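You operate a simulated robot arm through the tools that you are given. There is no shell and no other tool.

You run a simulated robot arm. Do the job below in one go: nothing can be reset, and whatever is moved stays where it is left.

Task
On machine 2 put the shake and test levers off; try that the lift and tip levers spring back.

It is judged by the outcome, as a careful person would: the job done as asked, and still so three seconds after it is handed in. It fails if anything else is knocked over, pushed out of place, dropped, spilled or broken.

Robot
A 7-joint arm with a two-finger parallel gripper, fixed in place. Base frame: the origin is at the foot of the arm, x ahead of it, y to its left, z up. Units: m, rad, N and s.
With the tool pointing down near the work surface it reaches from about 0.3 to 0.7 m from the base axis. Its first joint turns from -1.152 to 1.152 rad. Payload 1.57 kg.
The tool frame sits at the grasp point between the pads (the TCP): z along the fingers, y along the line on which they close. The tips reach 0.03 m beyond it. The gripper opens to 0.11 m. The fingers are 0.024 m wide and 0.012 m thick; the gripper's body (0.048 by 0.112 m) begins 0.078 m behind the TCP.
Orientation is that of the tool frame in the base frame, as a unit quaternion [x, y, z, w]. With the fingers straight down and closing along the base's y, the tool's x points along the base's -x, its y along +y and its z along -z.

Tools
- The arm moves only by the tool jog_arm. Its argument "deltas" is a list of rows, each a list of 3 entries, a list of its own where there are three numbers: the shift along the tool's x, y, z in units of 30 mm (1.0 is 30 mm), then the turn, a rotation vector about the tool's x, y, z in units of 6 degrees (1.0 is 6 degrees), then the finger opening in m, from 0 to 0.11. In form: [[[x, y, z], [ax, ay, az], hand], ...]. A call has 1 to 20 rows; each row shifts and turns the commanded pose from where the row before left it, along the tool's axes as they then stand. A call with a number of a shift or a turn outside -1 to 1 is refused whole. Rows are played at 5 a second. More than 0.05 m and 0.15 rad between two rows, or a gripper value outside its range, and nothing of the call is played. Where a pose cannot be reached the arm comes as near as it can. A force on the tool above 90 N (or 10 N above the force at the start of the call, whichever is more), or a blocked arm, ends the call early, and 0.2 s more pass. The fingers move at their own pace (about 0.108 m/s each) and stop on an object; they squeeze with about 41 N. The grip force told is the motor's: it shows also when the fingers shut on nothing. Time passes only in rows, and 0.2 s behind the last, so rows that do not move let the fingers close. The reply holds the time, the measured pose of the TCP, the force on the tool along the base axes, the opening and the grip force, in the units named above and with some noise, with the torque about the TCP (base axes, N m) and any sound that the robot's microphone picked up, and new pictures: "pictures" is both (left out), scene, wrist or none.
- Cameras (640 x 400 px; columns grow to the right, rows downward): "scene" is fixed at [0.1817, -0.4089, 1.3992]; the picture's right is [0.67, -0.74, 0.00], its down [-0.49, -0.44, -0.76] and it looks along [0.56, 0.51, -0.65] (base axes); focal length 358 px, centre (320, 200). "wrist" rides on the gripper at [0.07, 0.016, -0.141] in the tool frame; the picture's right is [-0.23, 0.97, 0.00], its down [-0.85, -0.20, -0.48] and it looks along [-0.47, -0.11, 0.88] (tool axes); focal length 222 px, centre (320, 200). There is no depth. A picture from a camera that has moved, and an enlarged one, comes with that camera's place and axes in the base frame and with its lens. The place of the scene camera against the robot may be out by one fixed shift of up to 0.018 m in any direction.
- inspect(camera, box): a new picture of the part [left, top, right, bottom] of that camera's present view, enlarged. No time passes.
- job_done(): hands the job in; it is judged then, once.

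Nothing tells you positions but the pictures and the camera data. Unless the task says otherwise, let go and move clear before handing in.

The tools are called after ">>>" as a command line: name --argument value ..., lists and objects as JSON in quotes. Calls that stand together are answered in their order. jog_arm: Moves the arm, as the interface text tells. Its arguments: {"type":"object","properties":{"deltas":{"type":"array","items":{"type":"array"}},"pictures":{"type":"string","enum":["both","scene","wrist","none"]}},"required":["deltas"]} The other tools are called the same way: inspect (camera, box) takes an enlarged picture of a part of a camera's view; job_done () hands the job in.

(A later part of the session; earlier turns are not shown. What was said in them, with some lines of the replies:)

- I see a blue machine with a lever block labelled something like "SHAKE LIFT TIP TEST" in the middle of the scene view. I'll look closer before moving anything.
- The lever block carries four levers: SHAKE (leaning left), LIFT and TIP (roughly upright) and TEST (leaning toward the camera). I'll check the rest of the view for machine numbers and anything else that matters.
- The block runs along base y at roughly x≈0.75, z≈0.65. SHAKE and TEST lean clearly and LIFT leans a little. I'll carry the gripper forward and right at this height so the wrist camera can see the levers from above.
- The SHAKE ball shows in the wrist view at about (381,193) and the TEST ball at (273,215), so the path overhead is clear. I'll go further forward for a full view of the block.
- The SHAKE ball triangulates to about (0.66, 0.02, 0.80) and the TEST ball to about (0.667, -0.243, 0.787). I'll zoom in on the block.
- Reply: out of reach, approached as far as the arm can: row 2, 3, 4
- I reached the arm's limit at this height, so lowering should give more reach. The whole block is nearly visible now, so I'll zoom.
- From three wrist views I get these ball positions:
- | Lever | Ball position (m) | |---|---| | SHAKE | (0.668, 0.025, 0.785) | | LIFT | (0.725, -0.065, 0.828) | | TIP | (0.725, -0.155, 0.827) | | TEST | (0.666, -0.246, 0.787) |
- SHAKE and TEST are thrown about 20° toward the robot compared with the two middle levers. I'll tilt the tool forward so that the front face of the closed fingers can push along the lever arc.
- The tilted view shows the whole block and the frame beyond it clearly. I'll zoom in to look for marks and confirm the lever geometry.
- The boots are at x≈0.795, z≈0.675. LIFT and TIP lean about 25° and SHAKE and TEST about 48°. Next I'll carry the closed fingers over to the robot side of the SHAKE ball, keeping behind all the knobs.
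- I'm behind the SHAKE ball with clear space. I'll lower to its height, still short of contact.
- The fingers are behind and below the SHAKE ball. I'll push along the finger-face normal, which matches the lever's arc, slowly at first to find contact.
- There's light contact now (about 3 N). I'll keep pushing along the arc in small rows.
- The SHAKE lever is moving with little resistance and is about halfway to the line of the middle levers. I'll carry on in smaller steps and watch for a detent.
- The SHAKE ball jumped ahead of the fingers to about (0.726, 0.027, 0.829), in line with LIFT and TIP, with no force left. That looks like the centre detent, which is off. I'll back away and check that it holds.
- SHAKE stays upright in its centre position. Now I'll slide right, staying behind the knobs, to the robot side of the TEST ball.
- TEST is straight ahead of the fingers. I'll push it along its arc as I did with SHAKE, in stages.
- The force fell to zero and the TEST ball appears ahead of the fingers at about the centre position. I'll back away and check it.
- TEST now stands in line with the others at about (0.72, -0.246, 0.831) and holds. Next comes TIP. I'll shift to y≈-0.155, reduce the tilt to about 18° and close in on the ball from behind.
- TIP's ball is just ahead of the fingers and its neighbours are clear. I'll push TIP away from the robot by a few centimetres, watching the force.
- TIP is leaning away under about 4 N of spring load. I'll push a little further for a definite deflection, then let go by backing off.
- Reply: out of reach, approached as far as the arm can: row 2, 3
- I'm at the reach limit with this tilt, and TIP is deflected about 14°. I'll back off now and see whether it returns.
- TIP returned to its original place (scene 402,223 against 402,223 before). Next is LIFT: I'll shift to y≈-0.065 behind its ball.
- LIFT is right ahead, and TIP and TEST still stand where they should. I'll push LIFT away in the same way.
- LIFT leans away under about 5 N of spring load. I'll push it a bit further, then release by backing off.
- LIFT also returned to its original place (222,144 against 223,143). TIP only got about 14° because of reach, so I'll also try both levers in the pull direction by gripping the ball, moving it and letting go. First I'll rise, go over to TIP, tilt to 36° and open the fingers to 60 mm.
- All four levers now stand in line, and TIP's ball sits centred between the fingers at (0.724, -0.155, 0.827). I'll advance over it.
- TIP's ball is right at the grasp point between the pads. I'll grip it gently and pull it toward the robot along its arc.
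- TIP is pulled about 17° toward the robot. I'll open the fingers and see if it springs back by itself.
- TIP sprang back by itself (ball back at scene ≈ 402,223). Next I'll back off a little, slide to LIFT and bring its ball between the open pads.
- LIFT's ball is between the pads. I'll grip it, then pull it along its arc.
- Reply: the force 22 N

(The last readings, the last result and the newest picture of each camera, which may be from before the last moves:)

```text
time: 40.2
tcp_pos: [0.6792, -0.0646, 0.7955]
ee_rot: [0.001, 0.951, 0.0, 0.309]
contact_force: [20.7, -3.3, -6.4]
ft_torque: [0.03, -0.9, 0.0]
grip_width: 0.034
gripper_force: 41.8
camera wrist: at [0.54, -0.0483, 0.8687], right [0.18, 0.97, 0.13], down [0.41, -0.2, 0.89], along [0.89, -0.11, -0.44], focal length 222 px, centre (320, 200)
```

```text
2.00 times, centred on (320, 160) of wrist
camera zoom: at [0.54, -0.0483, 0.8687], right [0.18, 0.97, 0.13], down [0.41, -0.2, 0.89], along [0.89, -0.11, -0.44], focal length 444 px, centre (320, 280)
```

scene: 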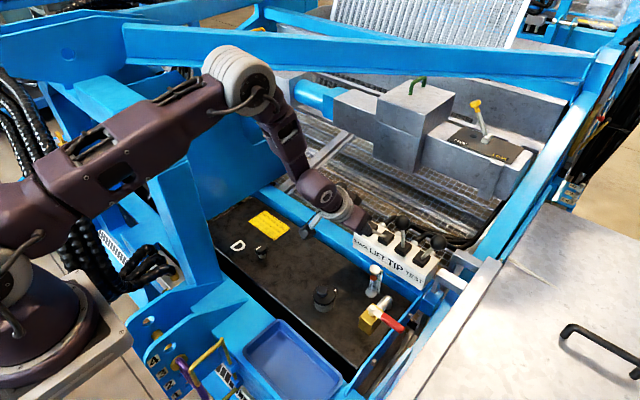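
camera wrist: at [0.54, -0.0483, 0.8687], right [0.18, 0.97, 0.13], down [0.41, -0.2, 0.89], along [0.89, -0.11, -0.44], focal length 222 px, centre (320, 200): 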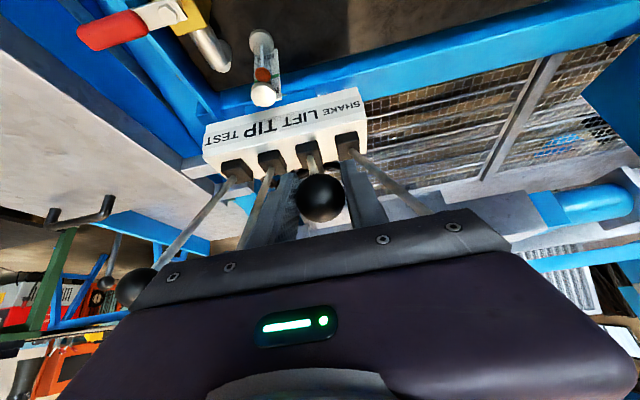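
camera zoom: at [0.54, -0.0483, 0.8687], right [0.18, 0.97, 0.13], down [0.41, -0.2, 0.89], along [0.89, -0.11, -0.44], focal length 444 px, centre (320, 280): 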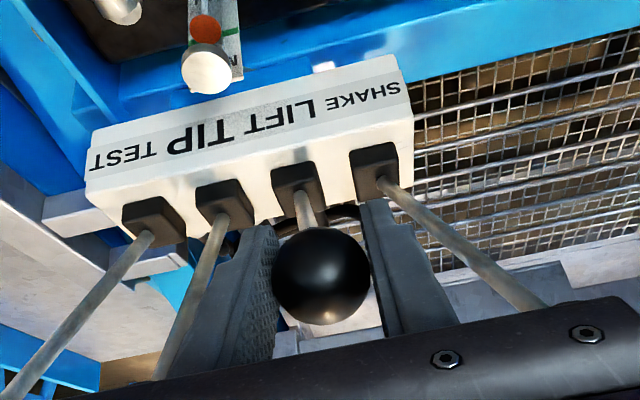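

LIFT is pulled about 17° toward the robot. I'll open the fingers to let go of it.

>>> jog_arm --deltas '[[[0, 0, 0], [0, 0, 0], 0.06], [[0, 0, 0], [0, 0, 0], 0.06], [[0, 0, 0], [0, 0, 0], 0.06]]' --pictures "both"

>>> inspect --camera "scene" --box '[300, 160, 500, 285]'

>>> inspect --camera "wrist" --box '[160, 60, 480, 260]'

```text
time: 41.0
tcp_pos: [0.6793, -0.0655, 0.7975]
ee_rot: [0.001, 0.951, -0.001, 0.309]
contact_force: [0.3, -0.1, -0.1]
ft_torque: [-0.05, 0.01, -0.01]
grip_width: 0.0601
gripper_force: 0.0
camera wrist: at [0.5395, -0.0482, 0.8693], right [0.18, 0.97, 0.13], down [0.41, -0.2, 0.89], along [0.89, -0.11, -0.44], focal length 222 px, centre (320, 200)
```

scene: 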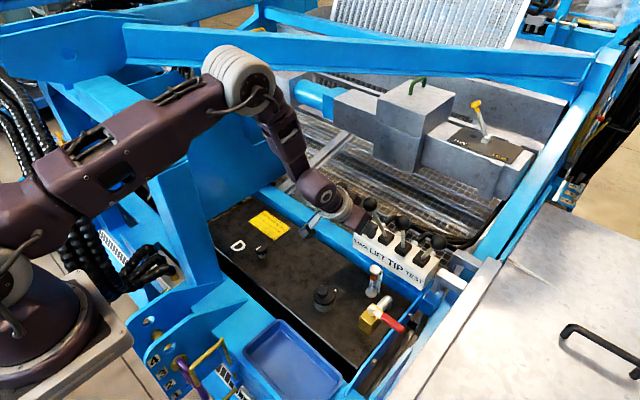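
wrist: 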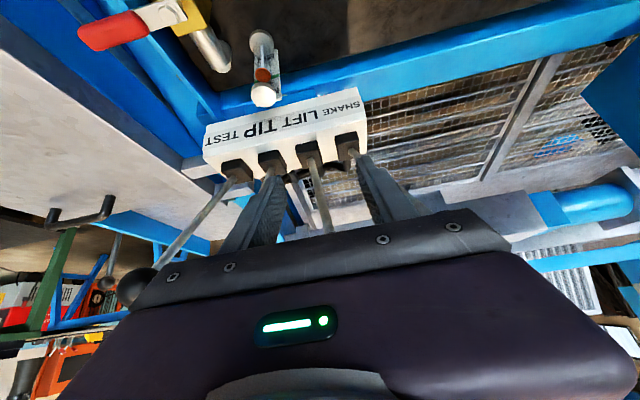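

```text
3.20 times, centred on (400, 222) of scene
camera zoom: at [0.1817, -0.4089, 1.3992], right [0.67, -0.74, 0.0], down [-0.49, -0.44, -0.76], along [0.56, 0.51, -0.65], focal length 1145 px, centre (64, 128)
```

zoom: 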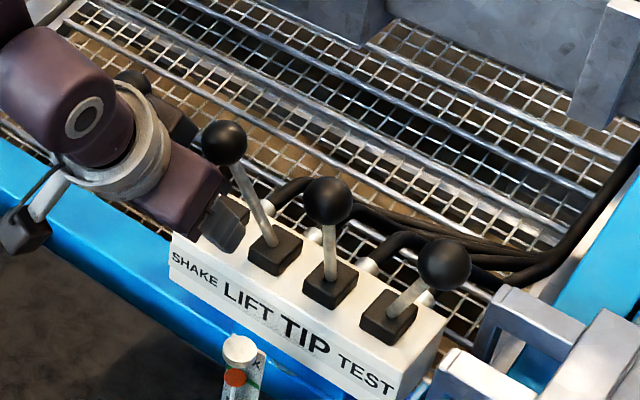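

```text
2.00 times, centred on (320, 160) of wrist
camera zoom: at [0.5395, -0.0482, 0.8693], right [0.18, 0.97, 0.13], down [0.41, -0.2, 0.89], along [0.89, -0.11, -0.44], focal length 444 px, centre (320, 280)
```

zoom: 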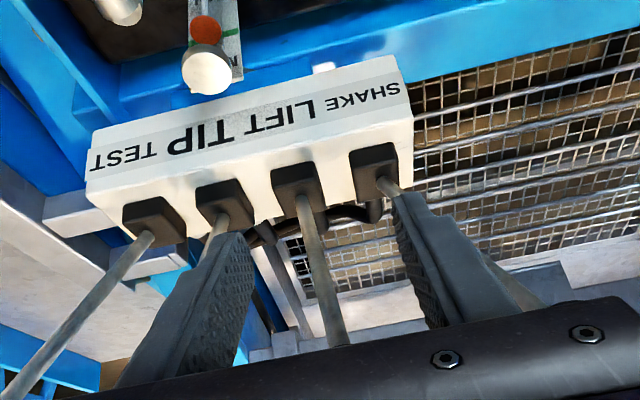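

LIFT sprang back too. Now I'll back away and rise clear of the levers, then check everything from above.

>>> jog_arm --deltas '[[[0.7, 0, 0], [0, 0, 0], 0.06], [[0.9, 0, 0], [0, 0, 0], 0.06], [[0.9, 0, 0], [0, 0, 0], 0.06], [[-0.55, 0, -0.75], [0, 0, 0], 0.06], [[-0.55, 0, -0.75], [0, 0, 0], 0.06], [[-0.55, 0, -0.75], [0, 0, 0], 0.06], [[-0.55, 0, -0.75], [0, 0, 0], 0.06], [[-0.55, 0, -0.75], [0, 0, 0], 0.06], [[-0.55, 0, -0.75], [0, 0, 0], 0.06], [[-0.55, 0, -0.75], [0, 0, 0], 0.06], [[-0.55, 0, -0.75], [0, 0, 0], 0.06], [[0, 0, 0], [0, 0, 0], 0.06]]' --pictures "both"

>>> inspect --camera "scene" --box '[300, 160, 500, 285]'

>>> inspect --camera "wrist" --box '[160, 0, 480, 200]'

```text
time: 43.6
tcp_pos: [0.6205, -0.0659, 0.9757]
ee_rot: [0.0, 0.951, 0.0, 0.309]
contact_force: [0.0, 0.6, -0.9]
ft_torque: [0.01, 0.04, -0.01]
grip_width: 0.0599
gripper_force: 0.0
camera wrist: at [0.4796, -0.0491, 1.0477], right [0.18, 0.97, 0.13], down [0.41, -0.2, 0.89], along [0.89, -0.11, -0.44], focal length 222 px, centre (320, 200)
```

scene: 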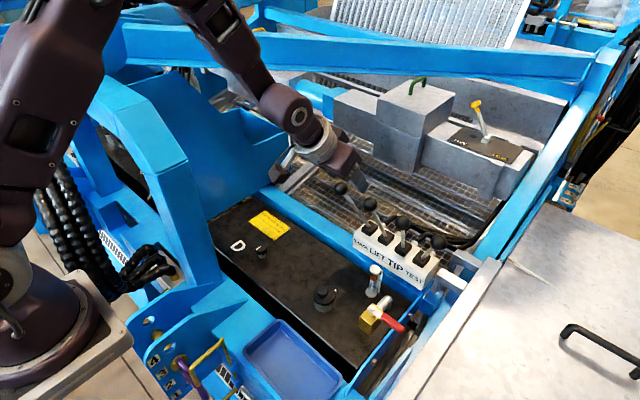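
wrist: 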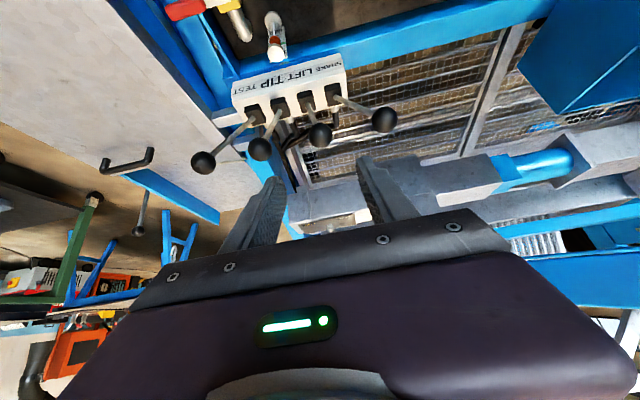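

```text
3.20 times, centred on (400, 222) of scene
camera zoom: at [0.1817, -0.4089, 1.3992], right [0.67, -0.74, 0.0], down [-0.49, -0.44, -0.76], along [0.56, 0.51, -0.65], focal length 1145 px, centre (64, 128)
```

zoom: 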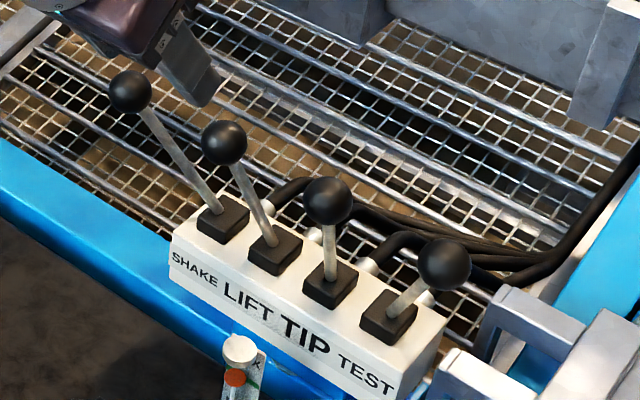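

```text
2.00 times, centred on (320, 100) of wrist
camera zoom: at [0.4796, -0.0491, 1.0477], right [0.18, 0.97, 0.13], down [0.41, -0.2, 0.89], along [0.89, -0.11, -0.44], focal length 444 px, centre (320, 400)
```

zoom: 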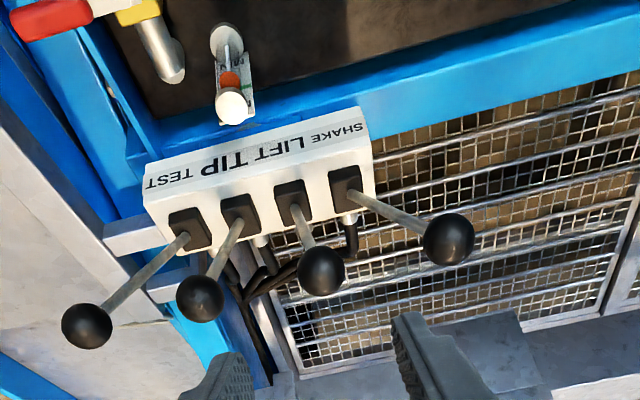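

All four knobs stand in one straight line. SHAKE and TEST are in their centre (off) position. LIFT and TIP are back where they started after being pushed and pulled, and nothing else has moved. The gripper is clear, so I'm handing the job in.

>>> job_done

```text
The job is handed in.
```

The SHAKE and TEST levers are off, and the LIFT and TIP levers both spring back. I've handed the job in.

- **SHAKE and TEST:** both were leaning toward the robot. I pushed each one back until it snapped into its centre position and stayed there. There are no on/off marks, so I took the centre as off.
- **LIFT:** I pushed it about 19° away from the robot and pulled it about 17° toward it. It returned to its starting place both times.
- **TIP:** I pulled it about 17° toward the robot but could push it only about 14° away, because the arm ran out of reach. It returned to its starting place both times.

I saw no machine number, so I took the only lever block within reach as machine 2. In the last pictures all four knobs are in line, the gripper is clear, and nothing else looks moved.
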